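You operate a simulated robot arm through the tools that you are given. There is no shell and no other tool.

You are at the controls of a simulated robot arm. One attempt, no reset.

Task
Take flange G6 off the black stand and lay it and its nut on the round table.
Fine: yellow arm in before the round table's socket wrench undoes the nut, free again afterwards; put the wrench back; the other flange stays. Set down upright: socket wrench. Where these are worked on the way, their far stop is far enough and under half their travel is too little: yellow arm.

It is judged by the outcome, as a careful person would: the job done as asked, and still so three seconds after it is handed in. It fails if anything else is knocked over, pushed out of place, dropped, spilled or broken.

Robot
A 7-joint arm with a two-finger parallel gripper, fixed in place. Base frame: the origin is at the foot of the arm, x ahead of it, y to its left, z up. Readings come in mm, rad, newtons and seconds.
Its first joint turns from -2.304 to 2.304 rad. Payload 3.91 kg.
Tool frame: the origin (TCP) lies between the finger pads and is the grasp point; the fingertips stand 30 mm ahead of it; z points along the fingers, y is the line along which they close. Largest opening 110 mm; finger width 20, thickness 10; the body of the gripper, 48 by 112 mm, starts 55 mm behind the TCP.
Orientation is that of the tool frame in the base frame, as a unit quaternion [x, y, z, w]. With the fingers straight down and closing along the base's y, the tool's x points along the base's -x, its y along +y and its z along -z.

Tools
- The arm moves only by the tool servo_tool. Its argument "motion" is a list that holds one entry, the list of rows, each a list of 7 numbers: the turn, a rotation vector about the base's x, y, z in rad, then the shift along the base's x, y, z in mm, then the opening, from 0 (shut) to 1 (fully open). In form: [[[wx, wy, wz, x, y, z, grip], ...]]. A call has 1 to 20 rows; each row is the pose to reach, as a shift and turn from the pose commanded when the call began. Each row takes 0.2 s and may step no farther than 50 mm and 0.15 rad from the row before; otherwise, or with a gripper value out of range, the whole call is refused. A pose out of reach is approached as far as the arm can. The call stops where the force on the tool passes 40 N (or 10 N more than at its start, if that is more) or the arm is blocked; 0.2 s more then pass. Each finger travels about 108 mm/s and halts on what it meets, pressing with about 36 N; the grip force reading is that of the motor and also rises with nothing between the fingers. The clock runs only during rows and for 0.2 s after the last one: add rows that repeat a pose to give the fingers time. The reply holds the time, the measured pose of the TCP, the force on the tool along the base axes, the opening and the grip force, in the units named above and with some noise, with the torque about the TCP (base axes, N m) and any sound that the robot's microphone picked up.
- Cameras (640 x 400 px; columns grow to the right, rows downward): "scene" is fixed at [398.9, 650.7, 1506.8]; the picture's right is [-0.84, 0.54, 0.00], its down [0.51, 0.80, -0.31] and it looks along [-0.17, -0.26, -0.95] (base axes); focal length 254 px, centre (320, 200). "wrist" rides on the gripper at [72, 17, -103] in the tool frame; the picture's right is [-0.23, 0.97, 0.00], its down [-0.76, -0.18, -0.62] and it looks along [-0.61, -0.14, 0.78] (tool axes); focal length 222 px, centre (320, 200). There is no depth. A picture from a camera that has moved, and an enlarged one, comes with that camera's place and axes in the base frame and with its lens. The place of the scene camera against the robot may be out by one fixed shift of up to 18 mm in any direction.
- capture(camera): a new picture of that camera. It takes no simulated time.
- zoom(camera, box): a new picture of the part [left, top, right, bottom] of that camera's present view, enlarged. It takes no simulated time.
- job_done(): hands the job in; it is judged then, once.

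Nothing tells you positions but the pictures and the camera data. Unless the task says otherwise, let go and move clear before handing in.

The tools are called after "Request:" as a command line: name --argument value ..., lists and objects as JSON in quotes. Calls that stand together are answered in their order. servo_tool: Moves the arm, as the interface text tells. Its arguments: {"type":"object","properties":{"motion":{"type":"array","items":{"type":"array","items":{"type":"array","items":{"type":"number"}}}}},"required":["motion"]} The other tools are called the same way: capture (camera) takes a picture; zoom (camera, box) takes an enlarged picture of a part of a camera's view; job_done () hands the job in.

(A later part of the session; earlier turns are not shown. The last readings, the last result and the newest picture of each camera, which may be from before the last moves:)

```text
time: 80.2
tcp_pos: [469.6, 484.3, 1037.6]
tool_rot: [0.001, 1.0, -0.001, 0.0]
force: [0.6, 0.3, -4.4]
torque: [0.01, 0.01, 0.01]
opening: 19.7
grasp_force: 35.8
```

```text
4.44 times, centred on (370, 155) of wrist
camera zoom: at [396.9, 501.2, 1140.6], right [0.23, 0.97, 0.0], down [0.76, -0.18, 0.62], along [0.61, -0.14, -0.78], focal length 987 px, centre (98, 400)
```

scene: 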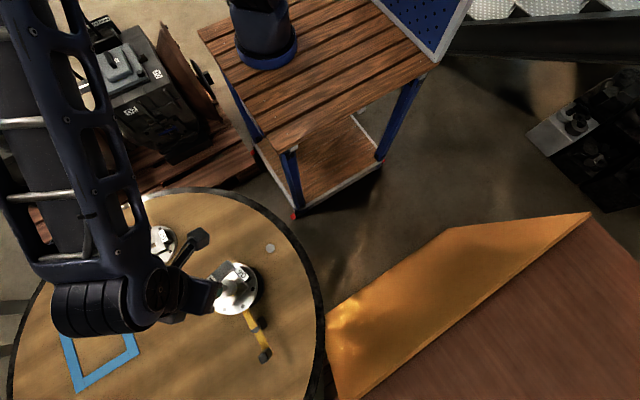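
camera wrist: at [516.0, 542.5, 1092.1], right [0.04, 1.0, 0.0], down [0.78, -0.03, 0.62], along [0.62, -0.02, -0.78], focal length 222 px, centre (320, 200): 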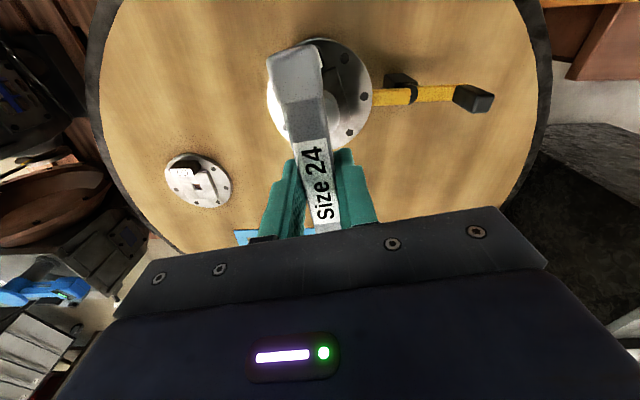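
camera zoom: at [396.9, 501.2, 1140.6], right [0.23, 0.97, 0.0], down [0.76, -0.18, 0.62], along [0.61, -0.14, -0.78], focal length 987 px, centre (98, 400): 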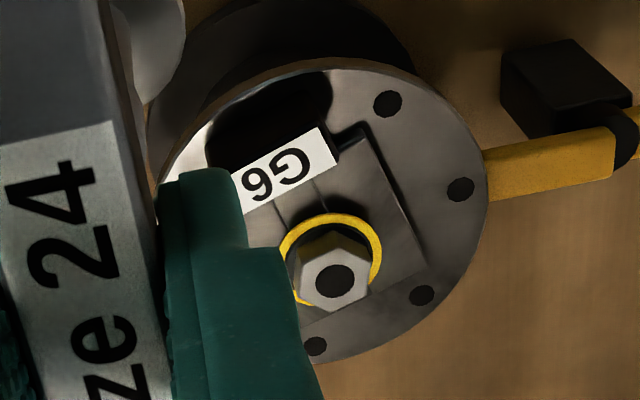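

The nut is at the end of its thread (about 10 mm up) and the flange turned about 16° with it. Now I put the wrench back; first a close look at its pad.

Request:
zoom --camera "scene" --box '[255, 235, 285, 265]'

Request:
zoom --camera "wrist" --box '[290, 50, 360, 120]'

```text
13.33 times, centred on (270, 250) of scene
camera zoom: at [398.9, 650.7, 1506.8], right [-0.84, 0.54, 0.0], down [0.51, 0.8, -0.31], along [-0.17, -0.26, -0.95], focal length 3386 px, centre (987, -467)
```

zoom: 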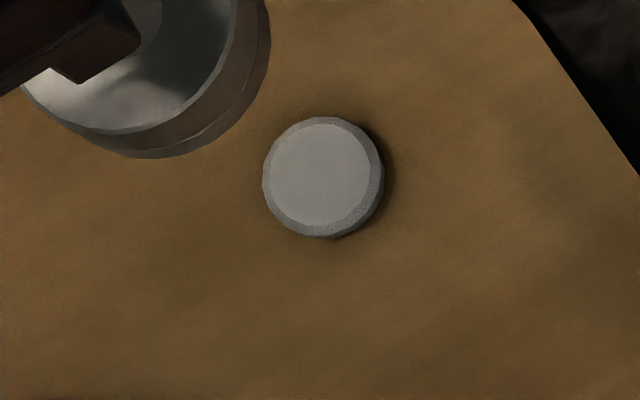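

```text
5.71 times, centred on (325, 85) of wrist
camera zoom: at [396.9, 501.2, 1140.6], right [0.23, 0.97, 0.0], down [0.76, -0.18, 0.62], along [0.61, -0.14, -0.78], focal length 1269 px, centre (291, 857)
```

zoom: 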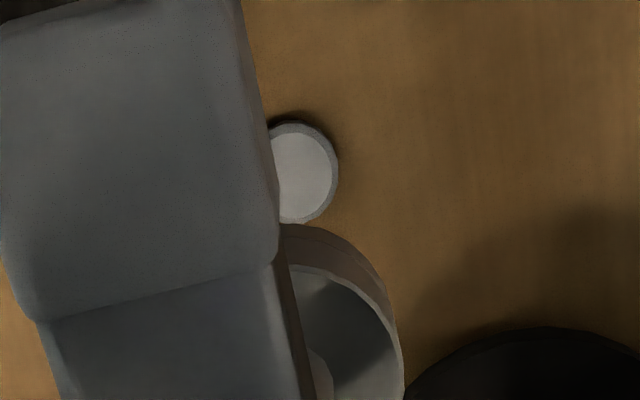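

Request:
zoom --camera "wrist" --box '[240, 40, 440, 200]'

Request:
zoom --camera "wrist" --box '[250, 130, 390, 240]'

```text
2.50 times, centred on (340, 120) of wrist
camera zoom: at [396.9, 501.2, 1140.6], right [0.23, 0.97, 0.0], down [0.76, -0.18, 0.62], along [0.61, -0.14, -0.78], focal length 555 px, centre (270, 400)
```

zoom: 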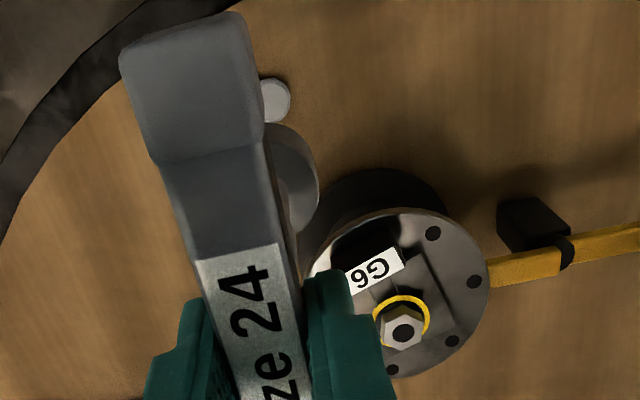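

```text
3.64 times, centred on (320, 185) of wrist
camera zoom: at [396.9, 501.2, 1140.6], right [0.23, 0.97, 0.0], down [0.76, -0.18, 0.62], along [0.61, -0.14, -0.78], focal length 808 px, centre (320, 254)
```

zoom: 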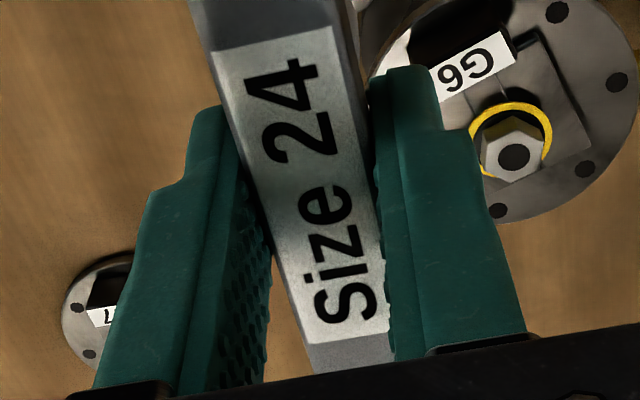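

The wrench is still square and centred in the grip. I lower it toward its peg at (470, 484), slowing near the end.

Request:
servo_tool --motion '[[[0, 0, 0, 0, 0, -30, 0], [0, 0, 0, 0, 0, -60, 0], [0, 0, 0, 0, 0, -90, 0], [0, 0, 0, 0, 0, -120, 0], [0, 0, 0, 0, 0, -140, 0], [0, 0, 0, 0, 0, -150, 0], [0, 0, 0, 0, 0, -150, 0]]]'

Request:
zoom --camera "wrist" --box '[240, 40, 440, 200]'

Request:
zoom --camera "scene" --box '[240, 220, 290, 270]'

```text
time: 81.8
tcp_pos: [469.3, 485.4, 890.9]
tool_rot: [0.001, 1.0, 0.0, 0.0]
force: [0.4, 0.3, -3.1]
torque: [-0.02, 0.02, -0.02]
opening: 19.8
grasp_force: 35.8
```

```text
2.50 times, centred on (340, 120) of wrist
camera zoom: at [397.6, 502.2, 993.5], right [0.23, 0.97, 0.0], down [0.76, -0.18, 0.62], along [0.61, -0.14, -0.78], focal length 555 px, centre (270, 400)
```

zoom: 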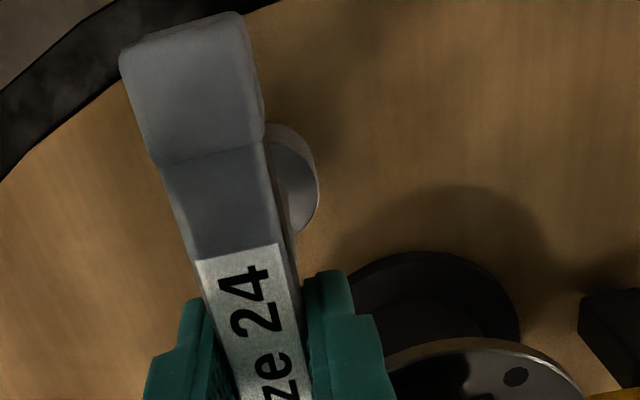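

```text
8.00 times, centred on (265, 245) of scene
camera zoom: at [398.9, 650.7, 1506.8], right [-0.84, 0.54, 0.0], down [0.51, 0.8, -0.31], along [-0.17, -0.26, -0.95], focal length 2032 px, centre (760, -160)
```

zoom: 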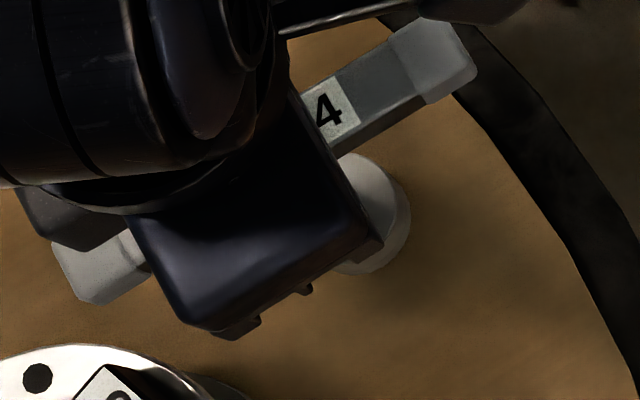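

Height is now about 890 with no contact. I step down slowly, feeling for the peg.

Request:
servo_tool --motion '[[[0, 0, 0, 0, 0, -3, 0], [0, 0, 0, 0, 0, -6, 0], [0, 0, 0, 0, 0, -8, 0], [0, 0, 0, 0, 0, -8, 0]]]'

Request:
servo_tool --motion '[[[0, 0, 0, 0, 0, -2, 0], [0, 0, 0, 0, 0, -4, 0], [0, 0, 0, 0, 0, -6, 0], [0, 0, 0, 0, 0, -6, 0]]]'

```text
time: 82.8
tcp_pos: [471.0, 484.7, 883.0]
tool_rot: [0.001, 1.0, 0.0, 0.0]
force: [-0.1, 1.2, -4.0]
torque: [0.02, 0.0, 0.02]
opening: 19.8
grasp_force: 36.1
```

```text
time: 83.8
tcp_pos: [469.8, 484.7, 875.8]
tool_rot: [0.001, 1.0, 0.0, 0.0]
force: [-0.8, -0.5, -3.0]
torque: [0.02, 0.02, 0.02]
opening: 19.8
grasp_force: 36.2
```

Request:
servo_tool --motion '[[[0, 0, 0, 0, 0, -1.5, 0], [0, 0, 0, 0, 0, -3, 0], [0, 0, 0, 0, 0, -4.5, 0], [0, 0, 0, 0, 0, -4.5, 0]]]'

Request:
servo_tool --motion '[[[0, 0, 0, 0, 0, -1, 0], [0, 0, 0, 0, 0, -2, 0], [0, 0, 0, 0, 0, -2, 0]]]'

```text
time: 84.8
tcp_pos: [469.3, 485.5, 872.3]
tool_rot: [0.001, 1.0, 0.0, 0.0]
force: [-0.3, 0.1, -3.7]
torque: [0.01, -0.02, 0.01]
opening: 19.7
grasp_force: 35.7
```

```text
time: 85.6
tcp_pos: [469.9, 483.7, 870.5]
tool_rot: [0.001, 1.0, -0.001, 0.0]
force: [-0.7, -0.6, -0.9]
torque: [-0.03, 0.05, -0.01]
opening: 19.6
grasp_force: 35.6
```

The wrench is down at its original height. I settle it half a millimetre more, open slowly and check it stands.

Request:
servo_tool --motion '[[[0, 0, 0, 0, 0, -0.4, 0], [0, 0, 0, 0, 0, -0.4, 0]]]'

Request:
servo_tool --motion '[[[0, 0, 0, 0, 0, 0, 0.22], [0, 0, 0, 0, 0, 0, 0.3], [0, 0, 0, 0, 0, 0, 0.5], [0, 0, 0, 0, 0, 0, 0.5]]]'

Request:
capture --camera "wrist"

```text
time: 86.2
tcp_pos: [470.8, 485.0, 869.5]
tool_rot: [0.002, 1.0, 0.001, 0.0]
force: [-0.3, -0.9, 9.8]
torque: [-0.1, 0.17, -0.02]
opening: 19.6
grasp_force: 36.3
```

```text
time: 87.2
tcp_pos: [470.0, 484.7, 869.4]
tool_rot: [0.0, 1.0, -0.001, 0.0]
force: [0.0, 1.0, 0.2]
torque: [0.04, -0.01, -0.03]
opening: 55.2
grasp_force: 0.2
```

```text
taken
camera wrist: at [398.0, 501.4, 972.6], right [0.23, 0.97, 0.0], down [0.76, -0.18, 0.62], along [0.61, -0.14, -0.78], focal length 222 px, centre (320, 200)
```

wrist: 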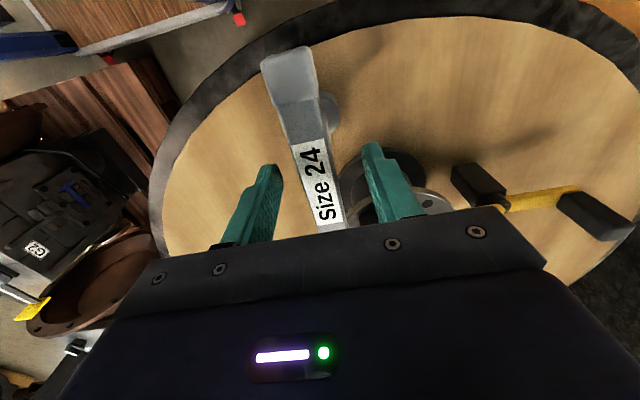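

The wrench stands on its peg. I rise clear and look at the nut and wrench from above.

Request:
servo_tool --motion '[[[0, 0, 0, 0, 0, 20, 0.5], [0, 0, 0, 0, 0, 50, 0.5], [0, 0, 0, 0, 0, 80, 0.5], [0, 0, 0, 40, 20, 80, 0.5], [0, 0, 0, 80, 40, 80, 0.5], [0, 0, 0, 112, 58, 75, 0.5], [0, 0, 0, 112, 58, 75, 0.5]]]'

Request:
capture --camera "wrist"

Request:
zoom --camera "wrist" --box '[270, 90, 370, 190]'

Request:
capture --camera "scene"

```text
time: 88.8
tcp_pos: [584.2, 544.3, 945.4]
tool_rot: [0.0, 1.0, -0.001, -0.001]
force: [0.1, 0.8, -0.6]
torque: [0.01, -0.02, 0.02]
opening: 55.2
grasp_force: 0.0
```

```text
taken
camera wrist: at [511.2, 561.4, 1048.6], right [0.23, 0.97, 0.0], down [0.76, -0.18, 0.62], along [0.61, -0.14, -0.78], focal length 222 px, centre (320, 200)
```

wrist: 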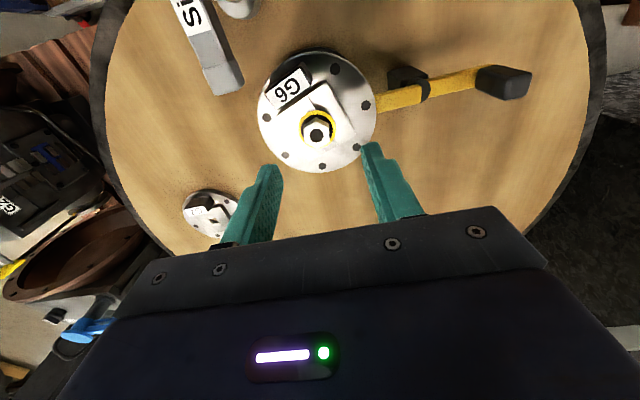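

```text
4.00 times, centred on (320, 140) of wrist
camera zoom: at [511.2, 561.4, 1048.6], right [0.23, 0.97, 0.0], down [0.76, -0.18, 0.62], along [0.61, -0.14, -0.78], focal length 888 px, centre (320, 440)
```

zoom: 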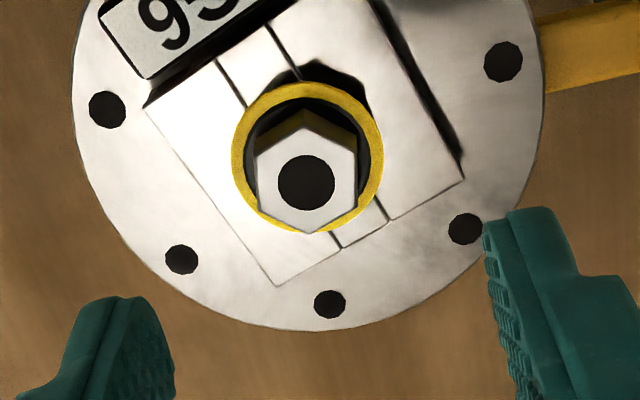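

```text
taken
```

scene: 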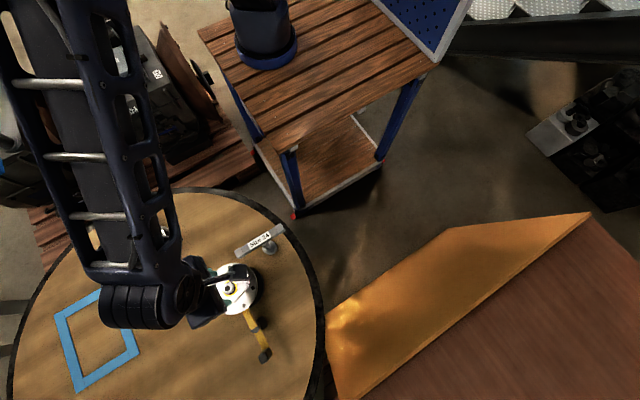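

The nut top is now at z≈849 with flats facing about 77° in base. I turn the gripper −0.22 rad to match, come down around the nut and close on it.

Request:
servo_tool --motion '[[[0, 0, -0.11, 4, -1.5, -10, 0.45], [0, 0, -0.218, 8.4, -2.9, -25, 0.42], [0, 0, -0.218, 8.4, -2.9, -50, 0.4], [0, 0, -0.218, 8.4, -2.9, -65, 0.4], [0, 0, -0.218, 8.4, -2.9, -74.5, 0.4], [0, 0, -0.218, 8.4, -2.9, -74.5, 0.4]]]'

Request:
zoom --camera "wrist" --box '[240, 90, 400, 240]'

```text
time: 90.2
tcp_pos: [590.3, 540.4, 867.4]
tool_rot: [0.11, 0.994, 0.001, 0.0]
force: [-0.5, -0.2, 0.5]
torque: [0.0, 0.0, -0.01]
opening: 44.1
grasp_force: 0.1
```

```text
2.67 times, centred on (320, 165) of wrist
camera zoom: at [523.2, 572.7, 971.1], right [0.43, 0.9, 0.0], down [0.7, -0.34, 0.62], along [0.56, -0.27, -0.78], focal length 592 px, centre (320, 293)
```

zoom: 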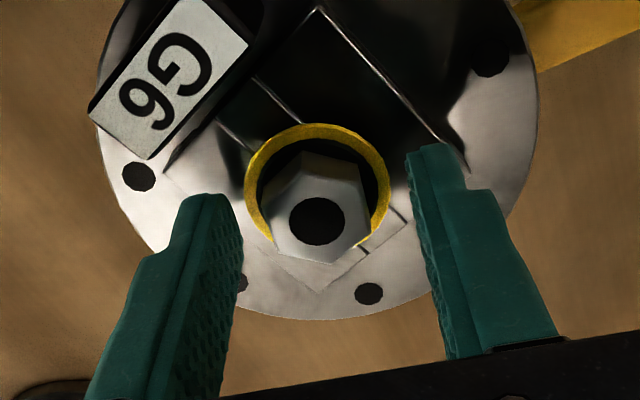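

Request:
servo_tool --motion '[[[0, 0, 0, 0, 0, 0, 0.25], [0, 0, 0, 0, 0, 0, 0.1], [0, 0, 0, 0, 0, 0, 0], [0, 0, 0, 0, 0, 0, 0]]]'

Request:
zoom --camera "wrist" --box '[240, 90, 400, 240]'

```text
time: 91.2
tcp_pos: [589.8, 539.9, 867.9]
tool_rot: [0.109, 0.994, 0.001, 0.0]
force: [-3.2, -10.5, 0.2]
torque: [-0.35, 0.09, 0.0]
opening: 26.3
grasp_force: 35.7
```

```text
2.67 times, centred on (320, 165) of wrist
camera zoom: at [523.1, 572.2, 971.1], right [0.43, 0.9, 0.0], down [0.7, -0.34, 0.62], along [0.56, -0.27, -0.78], focal length 592 px, centre (320, 293)
```

zoom: 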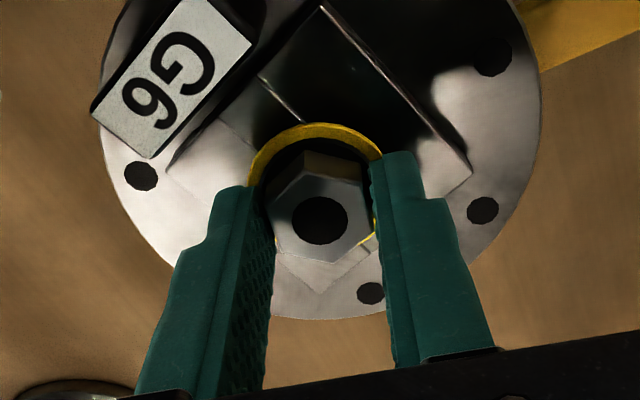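

The nut is gripped at 26 mm. I try a slow lift to see whether it is free.

Request:
servo_tool --motion '[[[0, 0, 0, 0, 0, 0.7, 0], [0, 0, 0, 0, 0, 1.4, 0], [0, 0, 0, 0, 0, 2, 0], [0, 0, 0, 0, 0, 2, 0]]]'

```text
time: 92.2
tcp_pos: [589.7, 539.3, 873.1]
tool_rot: [0.11, 0.994, 0.0, 0.001]
force: [0.4, 1.0, -0.6]
torque: [-0.02, 0.01, 0.02]
opening: 26.1
grasp_force: 36.3
```

Request:
servo_tool --motion '[[[0, 0, 0, 0, 0, 4, 0], [0, 0, 0, 0, 0, 8, 0], [0, 0, 0, 0, 0, 14, 0], [0, 0, 0, 0, 0, 20, 0], [0, 0, 0, 0, 0, 20, 0]]]'

Request:
zoom --camera "wrist" --box '[240, 90, 400, 240]'

Request:
zoom --camera "scene" --box '[195, 250, 275, 330]'

```text
time: 93.4
tcp_pos: [590.3, 538.2, 892.1]
tool_rot: [0.109, 0.994, 0.0, 0.0]
force: [0.6, -0.1, -0.9]
torque: [0.02, 0.03, -0.03]
opening: 26.4
grasp_force: 36.0
```

```text
2.67 times, centred on (320, 165) of wrist
camera zoom: at [523.6, 571.6, 995.2], right [0.43, 0.9, 0.0], down [0.7, -0.34, 0.62], along [0.56, -0.27, -0.78], focal length 592 px, centre (320, 293)
```

zoom: 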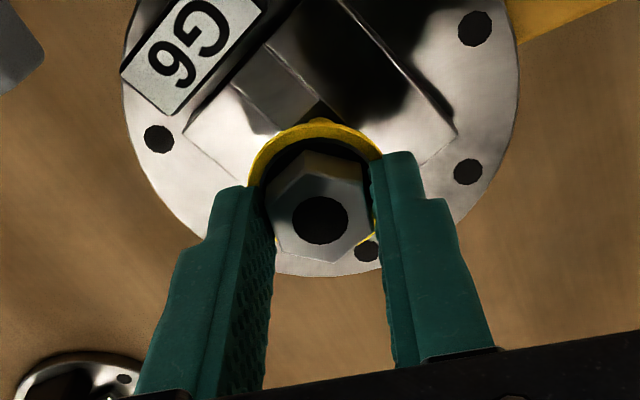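

```text
5.00 times, centred on (235, 290) of scene
camera zoom: at [398.9, 650.7, 1506.8], right [-0.84, 0.54, 0.0], down [0.51, 0.8, -0.31], along [-0.17, -0.26, -0.95], focal length 1270 px, centre (745, -250)
```

zoom: 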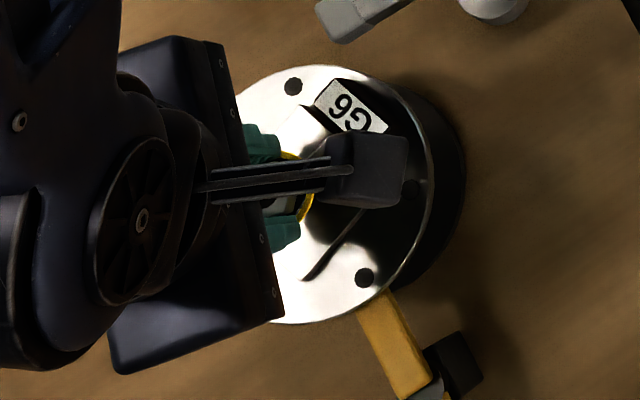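

The nut with its yellow collar came off freely. I carry it to a clear spot near (700, 420) between the flanges and lower it.

Request:
servo_tool --motion '[[[0, 0, 0, 0, 0, 25, 0], [0, 0, 0, 0, 0, 50, 0], [0, 0, 0, 28, -30, 50, 0], [0, 0, 0, 56, -60, 50, 0], [0, 0, 0, 84, -90, 50, 0], [0, 0, 0, 109.6, -119.3, 50, 0], [0, 0, 0, 109.6, -119.3, 10, 0], [0, 0, 0, 109.6, -119.3, -30, 0], [0, 0, 0, 109.6, -119.3, -70, 0], [0, 0, 0, 109.6, -119.3, -100, 0], [0, 0, 0, 109.6, -119.3, -110, 0], [0, 0, 0, 109.6, -119.3, -110, 0]]]'

Request:
capture --camera "wrist"

Request:
capture --camera "scene"

```text
time: 96.0
tcp_pos: [700.2, 418.2, 780.4]
tool_rot: [0.11, 0.994, 0.0, 0.0]
force: [-0.3, 0.7, -0.4]
torque: [-0.03, 0.04, 0.02]
opening: 26.2
grasp_force: 36.1
```

```text
taken
camera wrist: at [633.9, 450.8, 884.1], right [0.43, 0.9, 0.0], down [0.7, -0.34, 0.62], along [0.56, -0.27, -0.78], focal length 222 px, centre (320, 200)
```

wrist: 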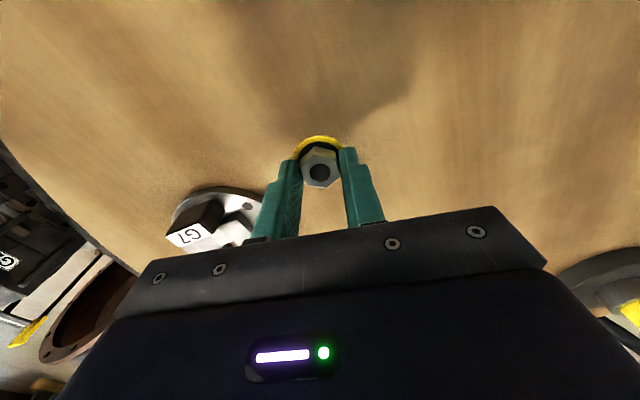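

```text
taken
```

scene: 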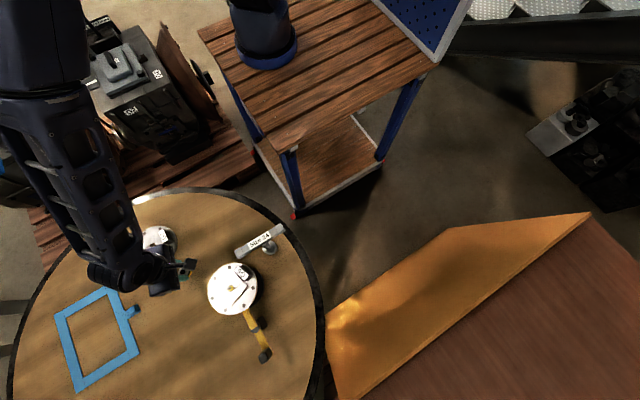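

Request:
servo_tool --motion '[[[0, 0, 0, 0, 0, -6, 0], [0, 0, 0, 0, 0, -12, 0], [0, 0, 0, 0, 0, -17, 0], [0, 0, 0, 0, 0, -20, 0], [0, 0, 0, 0, 0, -20, 0]]]'

Request:
servo_tool --motion '[[[0, 0, 0, 0, 0, -1.5, 0], [0, 0, 0, 0, 0, -3, 0], [0, 0, 0, 0, 0, -4.5, 0], [0, 0, 0, 0, 0, -4.5, 0]]]'

```text
time: 97.2
tcp_pos: [700.2, 418.6, 761.6]
tool_rot: [0.11, 0.994, 0.001, 0.0]
force: [0.0, -0.2, 0.1]
torque: [0.01, -0.03, 0.0]
opening: 26.2
grasp_force: 35.7
```

```text
time: 98.2
tcp_pos: [700.4, 421.8, 757.3]
tool_rot: [0.109, 0.994, 0.0, -0.001]
force: [-0.2, -0.4, -0.4]
torque: [0.02, 0.04, -0.05]
opening: 26.4
grasp_force: 36.0
```

Request:
servo_tool --motion '[[[0, 0, 0, 0, 0, -1, 0], [0, 0, 0, 0, 0, -2, 0], [0, 0, 0, 0, 0, -3, 0], [0, 0, 0, 0, 0, -3, 0]]]'

Request:
zoom --camera "wrist" --box '[260, 110, 380, 220]'

```text
time: 99.2
tcp_pos: [700.1, 419.8, 754.0]
tool_rot: [0.11, 0.994, -0.001, 0.0]
force: [0.2, 0.1, -0.4]
torque: [-0.02, 0.0, 0.0]
opening: 26.2
grasp_force: 35.9
```

```text
3.64 times, centred on (320, 165) of wrist
camera zoom: at [633.3, 452.3, 857.2], right [0.43, 0.9, 0.0], down [0.7, -0.34, 0.62], along [0.56, -0.27, -0.78], focal length 808 px, centre (320, 327)
```

zoom: 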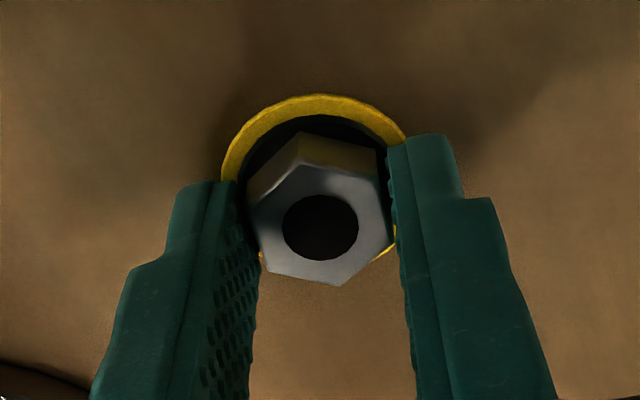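

Request:
servo_tool --motion '[[[0, 0, 0, 0, 0, -1, 0], [0, 0, 0, 0, 0, -2, 0], [0, 0, 0, 0, 0, -3, 0], [0, 0, 0, 0, 0, -3, 0]]]'

Request:
servo_tool --motion '[[[0, 0, 0, 0, 0, -1, 0], [0, 0, 0, 0, 0, -2, 0], [0, 0, 0, 0, 0, -2, 0]]]'

```text
time: 100.2
tcp_pos: [700.2, 420.1, 752.5]
tool_rot: [0.11, 0.994, 0.001, 0.001]
force: [3.5, -2.4, 13.6]
torque: [-0.16, -0.02, -0.01]
opening: 26.1
grasp_force: 36.5
```

```text
time: 101.0
tcp_pos: [700.9, 421.1, 749.2]
tool_rot: [0.109, 0.994, 0.001, 0.002]
force: [5.2, -4.1, 25.9]
torque: [-0.39, 0.01, 0.06]
opening: 26.6
grasp_force: 35.9
```

The nut is on the table. I ease the pressure off and open the fingers.

Request:
servo_tool --motion '[[[0, 0, 0, 0, 0, 2.2, 0], [0, 0, 0, 0, 0, 2.2, 0]]]'

Request:
servo_tool --motion '[[[0, 0, 0, 0, 0, 0, 0.28], [0, 0, 0, 0, 0, 0, 0.36], [0, 0, 0, 0, 0, 0, 0.45], [0, 0, 0, 0, 0, 0, 0.45]]]'

Request:
zoom --camera "wrist" --box '[260, 110, 380, 220]'

```text
time: 101.6
tcp_pos: [699.5, 420.5, 750.1]
tool_rot: [0.11, 0.994, -0.001, -0.001]
force: [0.3, 0.2, -0.9]
torque: [-0.03, 0.0, 0.03]
opening: 26.2
grasp_force: 36.4
```

```text
time: 102.6
tcp_pos: [700.7, 420.5, 751.3]
tool_rot: [0.11, 0.994, 0.0, 0.0]
force: [0.3, -0.3, 0.4]
torque: [-0.01, -0.01, -0.01]
opening: 49.6
grasp_force: 0.1
```

```text
3.64 times, centred on (320, 165) of wrist
camera zoom: at [633.4, 453.1, 854.3], right [0.43, 0.9, 0.0], down [0.7, -0.34, 0.62], along [0.56, -0.27, -0.78], focal length 808 px, centre (320, 327)
```

zoom: 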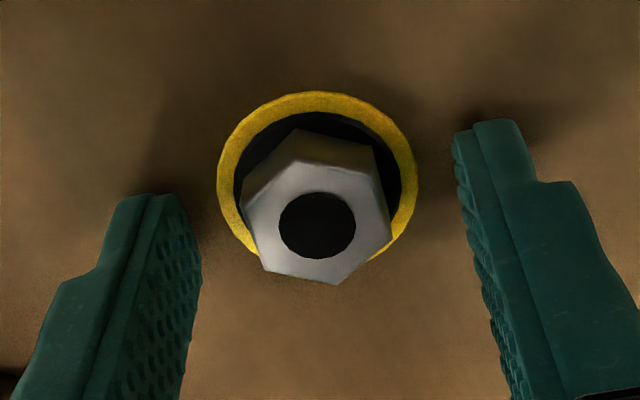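

The nut rests flat on the table. Next I rise, go to the far side of the lever handle and swing the yellow arm back out.

Request:
servo_tool --motion '[[[0, 0, 0, 0, 0, 40, 0.45], [0, 0, 0.1, 0, 0, 90, 0.3], [0, 0, 0.218, 0, 0, 140, 0.1], [0, 0, 0.218, 0, 0, 185, 0], [0, 0, 0.218, -10, 45, 195, 0], [0, 0, 0.218, -20, 93, 195, 0], [0, 0, 0.218, -30, 141, 195, 0], [0, 0, 0.218, -40, 189, 195, 0], [0, 0, 0.218, -50, 237, 195, 0], [0, 0, 0.218, -60, 280, 195, 0], [0, 0, 0.218, -62, 296, 195, 0], [0, 0, 0.218, -62, 296, 195, 0]]]'

Request:
capture --camera "wrist"

Request:
capture --camera "scene"

```text
time: 105.2
tcp_pos: [638.2, 715.7, 945.2]
tool_rot: [0.001, 1.0, 0.0, 0.0]
force: [-0.6, -0.9, 0.2]
torque: [-0.01, -0.01, -0.01]
opening: 0.0
grasp_force: 36.2
```

```text
taken
camera wrist: at [566.1, 732.0, 1048.3], right [0.23, 0.97, 0.0], down [0.76, -0.18, 0.62], along [0.61, -0.14, -0.78], focal length 222 px, centre (320, 200)
```

wrist: 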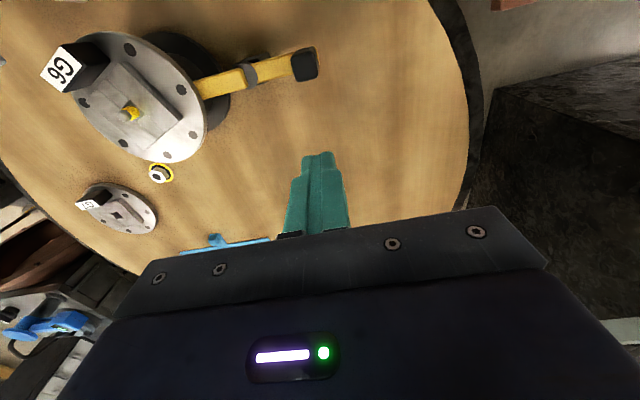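

```text
taken
```

scene: 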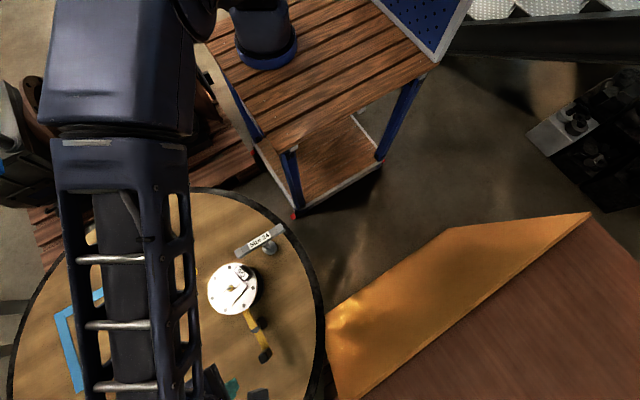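

Request:
zoom --camera "wrist" --box '[60, 20, 330, 190]'

Request:
servo_tool --motion '[[[0, 0, 0, 0, 0, -35, 0], [0, 0, 0, 0, 0, -70, 0], [0, 0, 0, 0, 0, -103, 0], [0, 0, 0, 0, 0, -103, 0]]]'

Request:
capture --camera "wrist"

```text
2.35 times, centred on (195, 105) of wrist
camera zoom: at [566.1, 732.0, 1048.3], right [0.23, 0.97, 0.0], down [0.76, -0.18, 0.62], along [0.61, -0.14, -0.78], focal length 523 px, centre (614, 424)
```

zoom: 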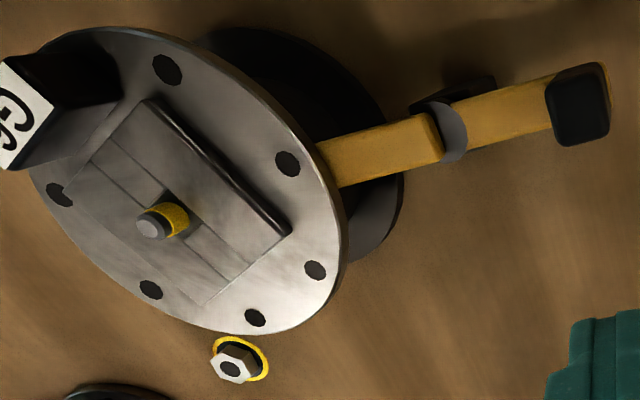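

```text
time: 106.2
tcp_pos: [639.3, 712.9, 842.2]
tool_rot: [0.001, 1.0, -0.001, 0.0]
force: [-0.5, -0.2, 0.7]
torque: [0.01, -0.01, -0.01]
opening: 0.0
grasp_force: 35.3
```

```text
taken
camera wrist: at [566.1, 731.5, 945.1], right [0.23, 0.97, 0.0], down [0.76, -0.18, 0.62], along [0.61, -0.14, -0.78], focal length 222 px, centre (320, 200)
```

wrist: 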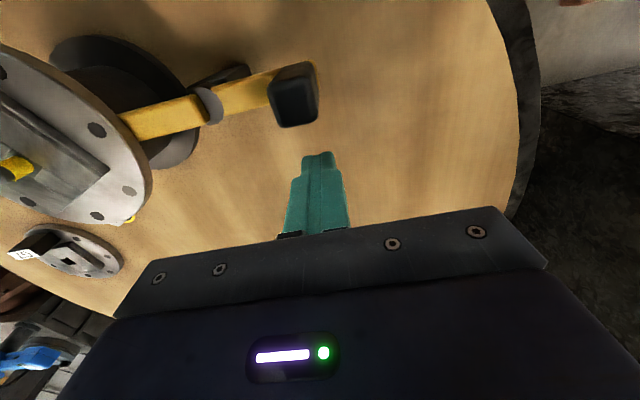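

The fingers are on the far side of the handle. I push it back along its arc.

Request:
servo_tool --motion '[[[0, 0, 0, -9, 0, 0, 0], [0, 0, 0, -18, -0.5, 0, 0], [0, 0, 0, -27, -1, 0, 0], [0, 0, 0, -33, 0.5, 0, 0], [0, 0, 0, -38, 1.5, 0, 0], [0, 0, 0, -43, 2.1, 0, 0], [0, 0, 0, -48.5, 2.5, 0, 0]]]'

Request:
servo_tool --motion '[[[0, 0, 0, -5.6, -0.4, 0, 0], [0, 0, 0, -11.2, -0.8, 0, 0], [0, 0, 0, -17, -2.3, 0, 0], [0, 0, 0, -22.6, -3.8, 0, 0], [0, 0, 0, -22.6, -3.8, 0, 0]]]'

Request:
capture --camera "wrist"

```text
time: 107.8
tcp_pos: [589.7, 718.4, 843.8]
tool_rot: [0.001, 1.0, 0.0, -0.001]
force: [1.9, 0.1, -0.2]
torque: [0.02, 0.01, 0.02]
opening: 0.0
grasp_force: 36.3
```

```text
time: 109.0
tcp_pos: [567.3, 714.2, 843.4]
tool_rot: [0.001, 1.0, 0.0, -0.001]
force: [0.9, 0.3, 0.0]
torque: [-0.02, -0.01, -0.01]
opening: 0.2
grasp_force: 35.7
```

```text
taken
camera wrist: at [494.6, 731.4, 946.9], right [0.23, 0.97, 0.0], down [0.76, -0.18, 0.62], along [0.61, -0.14, -0.78], focal length 222 px, centre (320, 200)
```

wrist: 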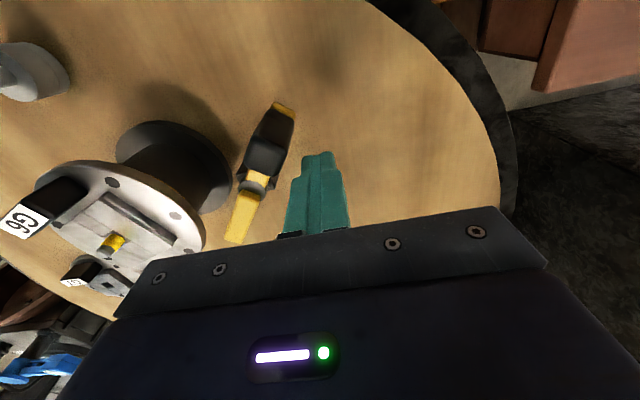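

The lever has swung out ahead of the fingers. I back off, rise and check its angle.

Request:
servo_tool --motion '[[[0, 0, 0, 8, 4, 0, 0], [0, 0, 0, 15, 6, 40, 0], [0, 0, 0, 0, -10, 80, 0.3], [0, 0, 0, -26.1, -34.7, 86, 1], [0, 0, 0, -26.1, -34.7, 86, 1]]]'

Request:
capture --camera "wrist"

Request:
zoom --camera "wrist" --box '[260, 80, 400, 215]'

```text
time: 110.2
tcp_pos: [540.2, 680.0, 930.2]
tool_rot: [0.001, 1.0, 0.0, 0.001]
force: [-0.4, 0.7, -1.6]
torque: [-0.01, 0.03, -0.01]
opening: 109.8
grasp_force: 0.1
```

```text
taken
camera wrist: at [468.1, 697.9, 1033.6], right [0.23, 0.97, 0.0], down [0.76, -0.18, 0.62], along [0.61, -0.14, -0.78], focal length 222 px, centre (320, 200)
```

wrist: 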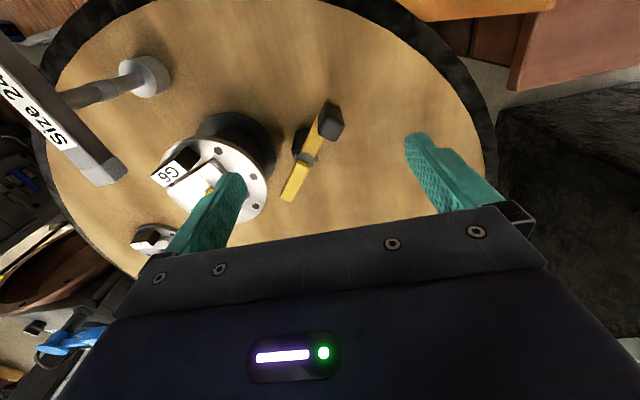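

```text
2.96 times, centred on (330, 148) of wrist
camera zoom: at [468.1, 697.9, 1033.6], right [0.23, 0.97, 0.0], down [0.76, -0.18, 0.62], along [0.61, -0.14, -0.78], focal length 658 px, centre (290, 356)
```

zoom: 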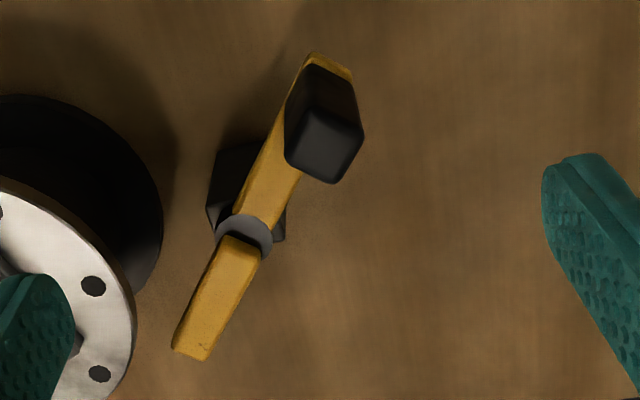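

The yellow arm is back exactly where it started. Now I go above the flange to measure its present orientation.

Request:
servo_tool --motion '[[[0, 0, 0, 12, -40, 0, 1], [0, 0, 0, 24, -80, 0, 1], [0, 0, 0, 36, -115, 0, 1], [0, 0, 0, 42, -134, 0, 1], [0, 0, 0, 42, -134, 0, 1]]]'

Request:
capture --camera "wrist"

Request:
zoom --camera "wrist" --box '[240, 70, 400, 220]'

Request:
zoom --camera "wrist" --box '[285, 105, 345, 165]'

```text
time: 111.4
tcp_pos: [582.5, 545.8, 929.4]
tool_rot: [0.0, 1.0, 0.0, 0.0]
force: [-0.9, 0.2, -0.9]
torque: [-0.02, 0.04, 0.03]
opening: 109.9
grasp_force: 0.0
```

```text
taken
camera wrist: at [510.6, 563.0, 1032.7], right [0.23, 0.97, 0.0], down [0.76, -0.18, 0.62], along [0.61, -0.14, -0.78], focal length 222 px, centre (320, 200)
```

wrist: 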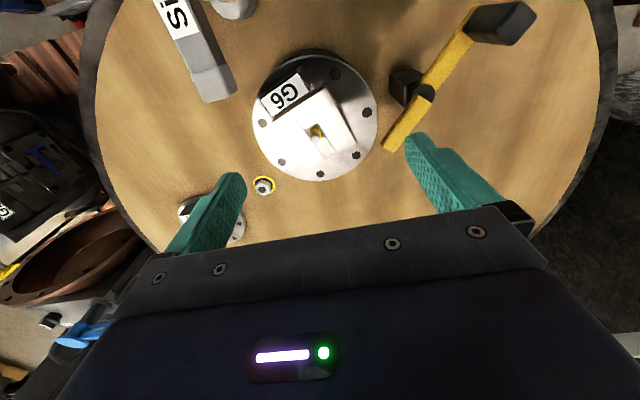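

```text
2.67 times, centred on (320, 145) of wrist
camera zoom: at [510.6, 563.0, 1032.7], right [0.23, 0.97, 0.0], down [0.76, -0.18, 0.62], along [0.61, -0.14, -0.78], focal length 592 px, centre (320, 347)
```

zoom: 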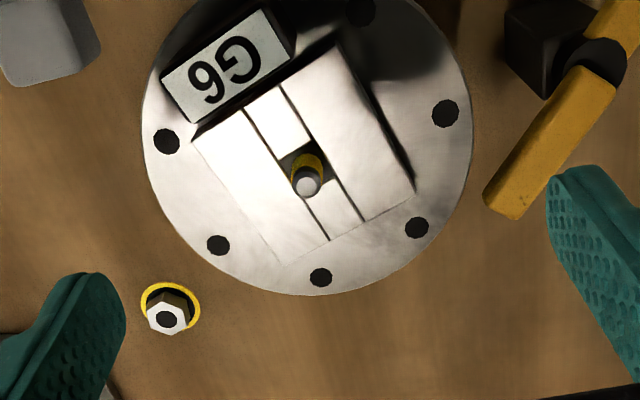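

```text
6.67 times, centred on (315, 135) of wrist
camera zoom: at [510.6, 563.0, 1032.7], right [0.23, 0.97, 0.0], down [0.76, -0.18, 0.62], along [0.61, -0.14, -0.78], focal length 1481 px, centre (353, 633)
```

zoom: 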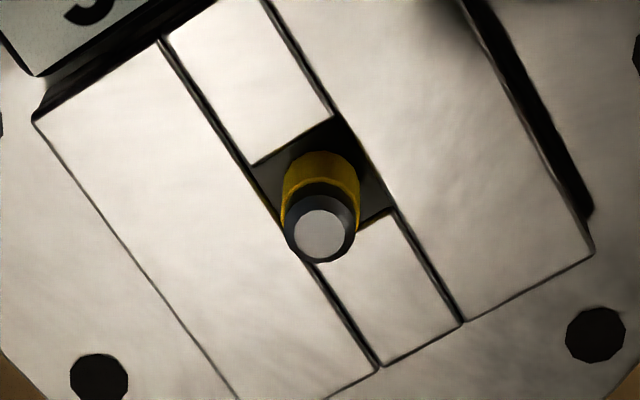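

The flange boss is centred at about (590, 539) and turned about 18°. I rotate the gripper to match, open, and come down on both sides of the boss.

Request:
servo_tool --motion '[[[0, 0, 0.15, 4, -3, -10, 0.85], [0, 0, 0.3, 7.2, -6.5, -25, 0.8], [0, 0, 0.318, 7.2, -6.9, -45, 0.8], [0, 0, 0.318, 7.2, -6.9, -65, 0.8], [0, 0, 0.318, 7.2, -6.9, -75, 0.8], [0, 0, 0.318, 7.2, -6.9, -75, 0.8]]]'

Request:
capture --camera "wrist"

Request:
zoom --camera "wrist" --box '[200, 90, 440, 240]'

```text
time: 112.8
tcp_pos: [592.5, 538.7, 855.1]
tool_rot: [-0.157, 0.988, 0.0, 0.0]
force: [0.3, 0.8, 0.3]
torque: [-0.02, 0.01, -0.01]
opening: 88.1
grasp_force: 0.0
```

```text
taken
camera wrist: at [517.1, 532.1, 957.7], right [-0.09, 1.0, 0.0], down [0.78, 0.07, 0.62], along [0.62, 0.06, -0.78], focal length 222 px, centre (320, 200)
```

wrist: 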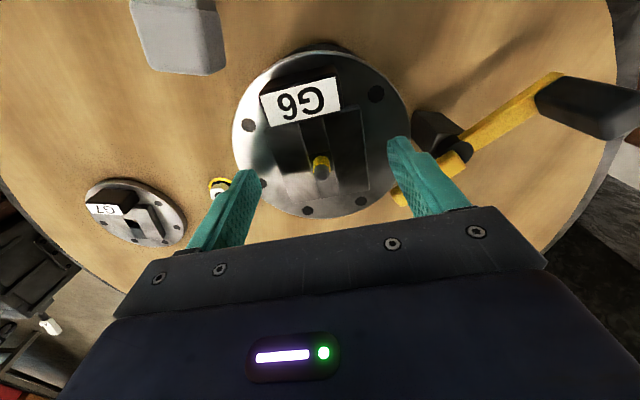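

```text
2.67 times, centred on (320, 165) of wrist
camera zoom: at [517.1, 532.1, 957.7], right [-0.09, 1.0, 0.0], down [0.78, 0.07, 0.62], along [0.62, 0.06, -0.78], focal length 592 px, centre (320, 293)
```

zoom: 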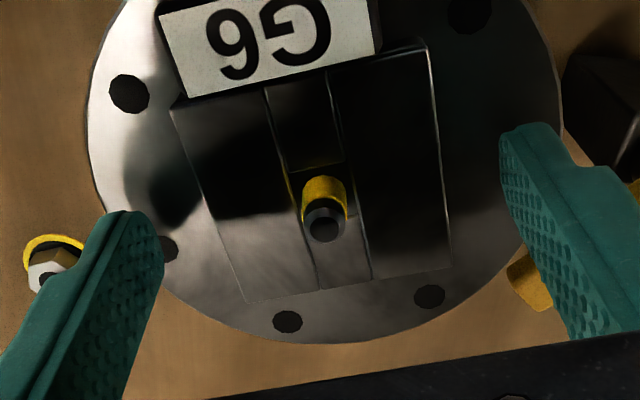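

The boss is aligned and centred between the fingers. I descend slowly until the fingertips just reach the flange plate.

Request:
servo_tool --motion '[[[0, 0, 0, 0, 0, -3, 0.8], [0, 0, 0, 0, 0, -6, 0.8], [0, 0, 0, 0, 0, -7.5, 0.8], [0, 0, 0, 0, 0, -7.5, 0.8]]]'

Request:
servo_tool --motion '[[[0, 0, 0, 0, 0, -0.7, 0.8], [0, 0, 0, 0, 0, -1.4, 0.8], [0, 0, 0, 0, 0, -1.4, 0.8]]]'

```text
time: 113.8
tcp_pos: [590.3, 538.4, 846.5]
tool_rot: [-0.158, 0.987, 0.0, -0.001]
force: [0.0, 0.2, 0.7]
torque: [-0.03, 0.0, -0.03]
opening: 88.0
grasp_force: 0.1
```

```text
time: 114.6
tcp_pos: [590.7, 539.7, 846.2]
tool_rot: [-0.157, 0.988, 0.0, 0.0]
force: [-0.5, 0.0, 0.2]
torque: [0.02, -0.01, -0.02]
opening: 88.1
grasp_force: 0.0
```

Request:
servo_tool --motion '[[[0, 0, 0, 0, 0, -0.6, 0.8], [0, 0, 0, 0, 0, -0.6, 0.8]]]'

Request:
servo_tool --motion '[[[0, 0, 0, 0, 0, -0.6, 0.8], [0, 0, 0, 0, 0, -0.6, 0.8]]]'

```text
time: 115.2
tcp_pos: [591.4, 540.1, 845.5]
tool_rot: [-0.158, 0.987, 0.0, 0.0]
force: [-0.7, -0.4, -0.3]
torque: [0.02, 0.01, 0.04]
opening: 87.8
grasp_force: 0.0
```

```text
time: 115.8
tcp_pos: [590.7, 538.5, 844.3]
tool_rot: [-0.157, 0.988, 0.0, 0.0]
force: [0.3, -0.5, 0.3]
torque: [-0.01, 0.0, -0.01]
opening: 88.0
grasp_force: 0.1
```

Request:
servo_tool --motion '[[[0, 0, 0, 0, 0, -0.7, 0.8], [0, 0, 0, 0, 0, -0.7, 0.8]]]'

Request:
servo_tool --motion '[[[0, 0, 0, 0, 0, -0.7, 0.8], [0, 0, 0, 0, 0, -0.7, 0.8]]]'

```text
time: 116.4
tcp_pos: [590.7, 539.1, 844.5]
tool_rot: [-0.158, 0.987, 0.001, -0.001]
force: [0.2, 0.6, -0.1]
torque: [0.0, -0.01, 0.01]
opening: 87.7
grasp_force: 0.0
```

```text
time: 117.0
tcp_pos: [590.4, 540.2, 842.4]
tool_rot: [-0.158, 0.987, 0.0, 0.0]
force: [-0.5, -0.7, 0.1]
torque: [0.01, -0.02, -0.03]
opening: 88.2
grasp_force: 0.1
```

Request:
servo_tool --motion '[[[0, 0, 0, 0, 0, -0.7, 0.8], [0, 0, 0, 0, 0, -0.7, 0.8]]]'

Request:
zoom --camera "wrist" --box '[200, 90, 440, 240]'

```text
time: 117.6
tcp_pos: [589.3, 538.6, 842.4]
tool_rot: [-0.157, 0.988, 0.0, 0.0]
force: [0.6, -0.6, -0.2]
torque: [0.04, 0.03, -0.02]
opening: 88.2
grasp_force: 0.2
```

```text
2.67 times, centred on (320, 165) of wrist
camera zoom: at [516.1, 533.0, 945.2], right [-0.09, 1.0, 0.0], down [0.78, 0.07, 0.62], along [0.62, 0.05, -0.78], focal length 592 px, centre (320, 293)
```

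zoom: 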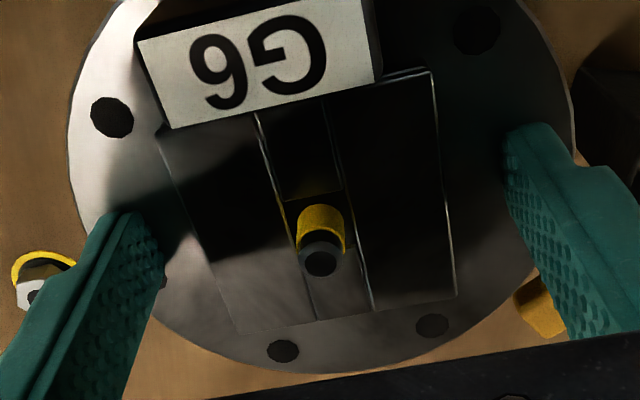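

The fingertips are about 11 mm below the boss top, a good bite. I close on the boss.

Request:
servo_tool --motion '[[[0, 0, 0, 0, 0, 0, 0.65], [0, 0, 0, 0, 0, 0, 0.5], [0, 0, 0, 0, 0, 0, 0.4], [0, 0, 0, 0, 0, 0, 0.4], [0, 0, 0, 0, 0, 0, 0]]]'

```text
time: 118.8
tcp_pos: [590.5, 539.6, 842.3]
tool_rot: [-0.158, 0.987, 0.0, 0.001]
force: [1.4, -0.1, 0.1]
torque: [-0.01, -0.02, 0.0]
opening: 59.8
grasp_force: 35.8
```

The boss is gripped at 59.8 mm. I lift slowly and watch the load.

Request:
servo_tool --motion '[[[0, 0, 0, 0, 0, 1, 0], [0, 0, 0, 0, 0, 2, 0], [0, 0, 0, 0, 0, 4, 0], [0, 0, 0, 0, 0, 4, 0]]]'

Request:
zoom --camera "wrist" --box '[200, 90, 440, 240]'

```text
time: 119.8
tcp_pos: [590.5, 539.5, 846.0]
tool_rot: [-0.157, 0.988, 0.0, 0.0]
force: [-0.2, -0.3, -4.2]
torque: [0.01, -0.04, 0.0]
opening: 60.1
grasp_force: 36.1
```

```text
2.67 times, centred on (320, 165) of wrist
camera zoom: at [516.2, 532.6, 949.3], right [-0.09, 1.0, 0.0], down [0.78, 0.07, 0.62], along [0.62, 0.05, -0.78], focal length 592 px, centre (320, 293)
```

zoom: 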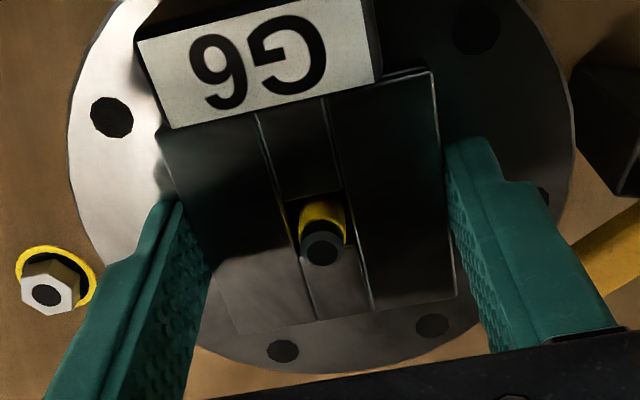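

The flange is lifting, load only about 4 N. I continue straight up clear of the stud.

Request:
servo_tool --motion '[[[0, 0, 0, 0, 0, 5, 0], [0, 0, 0, 0, 0, 10, 0], [0, 0, 0, 0, 0, 18, 0], [0, 0, 0, 0, 0, 28, 0], [0, 0, 0, 0, 0, 40, 0], [0, 0, 0, 0, 0, 55, 0], [0, 0, 0, 0, 0, 75, 0], [0, 0, 0, 0, 0, 95, 0], [0, 0, 0, 0, 0, 95, 0]]]'

Request:
capture --camera "wrist"

Request:
capture --camera "scene"

```text
time: 121.8
tcp_pos: [589.7, 540.1, 942.1]
tool_rot: [-0.157, 0.988, 0.0, 0.0]
force: [0.4, -0.4, -4.9]
torque: [0.01, -0.03, 0.0]
opening: 59.7
grasp_force: 36.2
```

```text
taken
camera wrist: at [515.8, 532.7, 1045.3], right [-0.09, 1.0, 0.0], down [0.78, 0.07, 0.62], along [0.62, 0.05, -0.78], focal length 222 px, centre (320, 200)
```

wrist: 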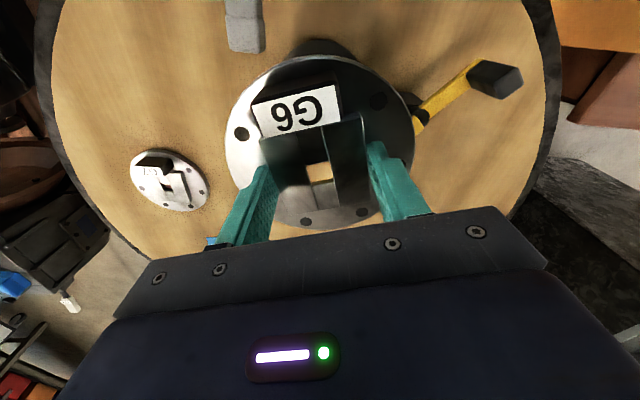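

```text
taken
```

scene: 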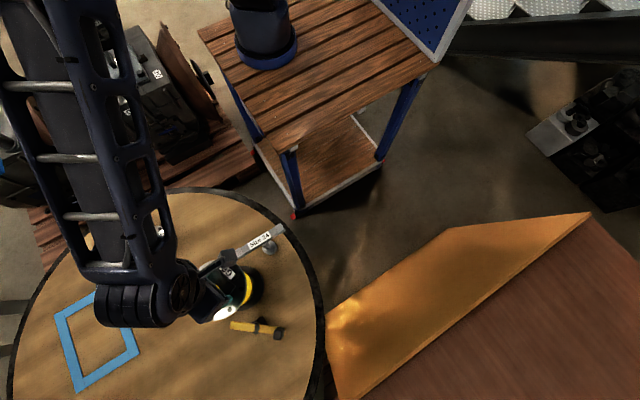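

The flange is clear of the stud. I carry it over to a free area near (585, 335) and lower it toward the table.

Request:
servo_tool --motion '[[[0, 0, 0, 0, 0, 20, 0], [0, 0, 0, -1, -20, 25, 0], [0, 0, 0, -2, -55, 25, 0], [0, 0, 0, -3, -90, 25, 0], [0, 0, 0, -4, -125, 25, 0], [0, 0, 0, -5, -160, 25, 0], [0, 0, 0, -5, -190, 25, 0], [0, 0, 0, -5, -204.2, 25, 0], [0, 0, 0, -5, -204.2, 25, 0]]]'

Request:
capture --camera "wrist"

Request:
capture --camera "scene"

```text
time: 123.8
tcp_pos: [584.0, 335.0, 968.3]
tool_rot: [-0.159, 0.987, 0.0, -0.001]
force: [-0.2, -0.1, -5.0]
torque: [0.02, -0.04, 0.0]
opening: 59.9
grasp_force: 35.9
```

```text
taken
camera wrist: at [510.1, 328.6, 1071.3], right [-0.09, 1.0, 0.0], down [0.78, 0.07, 0.62], along [0.62, 0.05, -0.78], focal length 222 px, centre (320, 200)
```

wrist: 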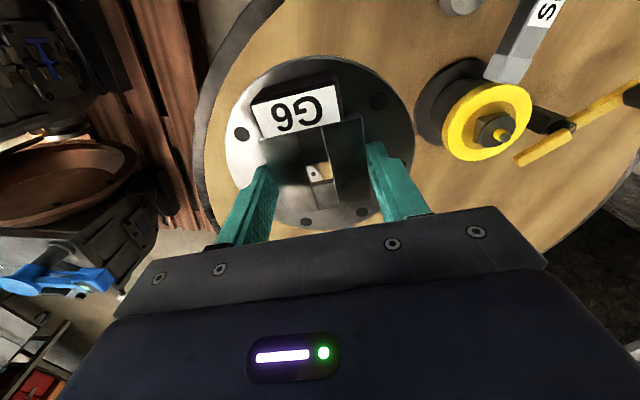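

```text
taken
```

scene: 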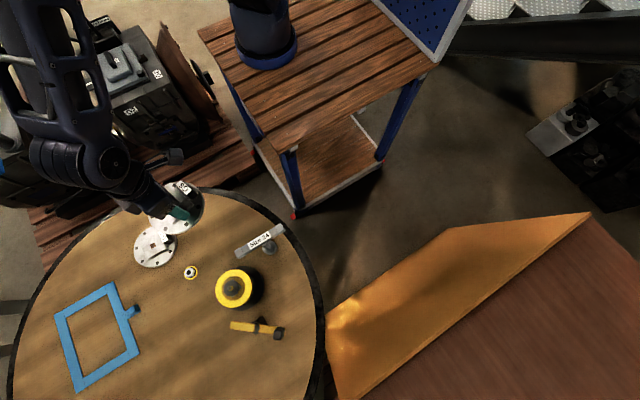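

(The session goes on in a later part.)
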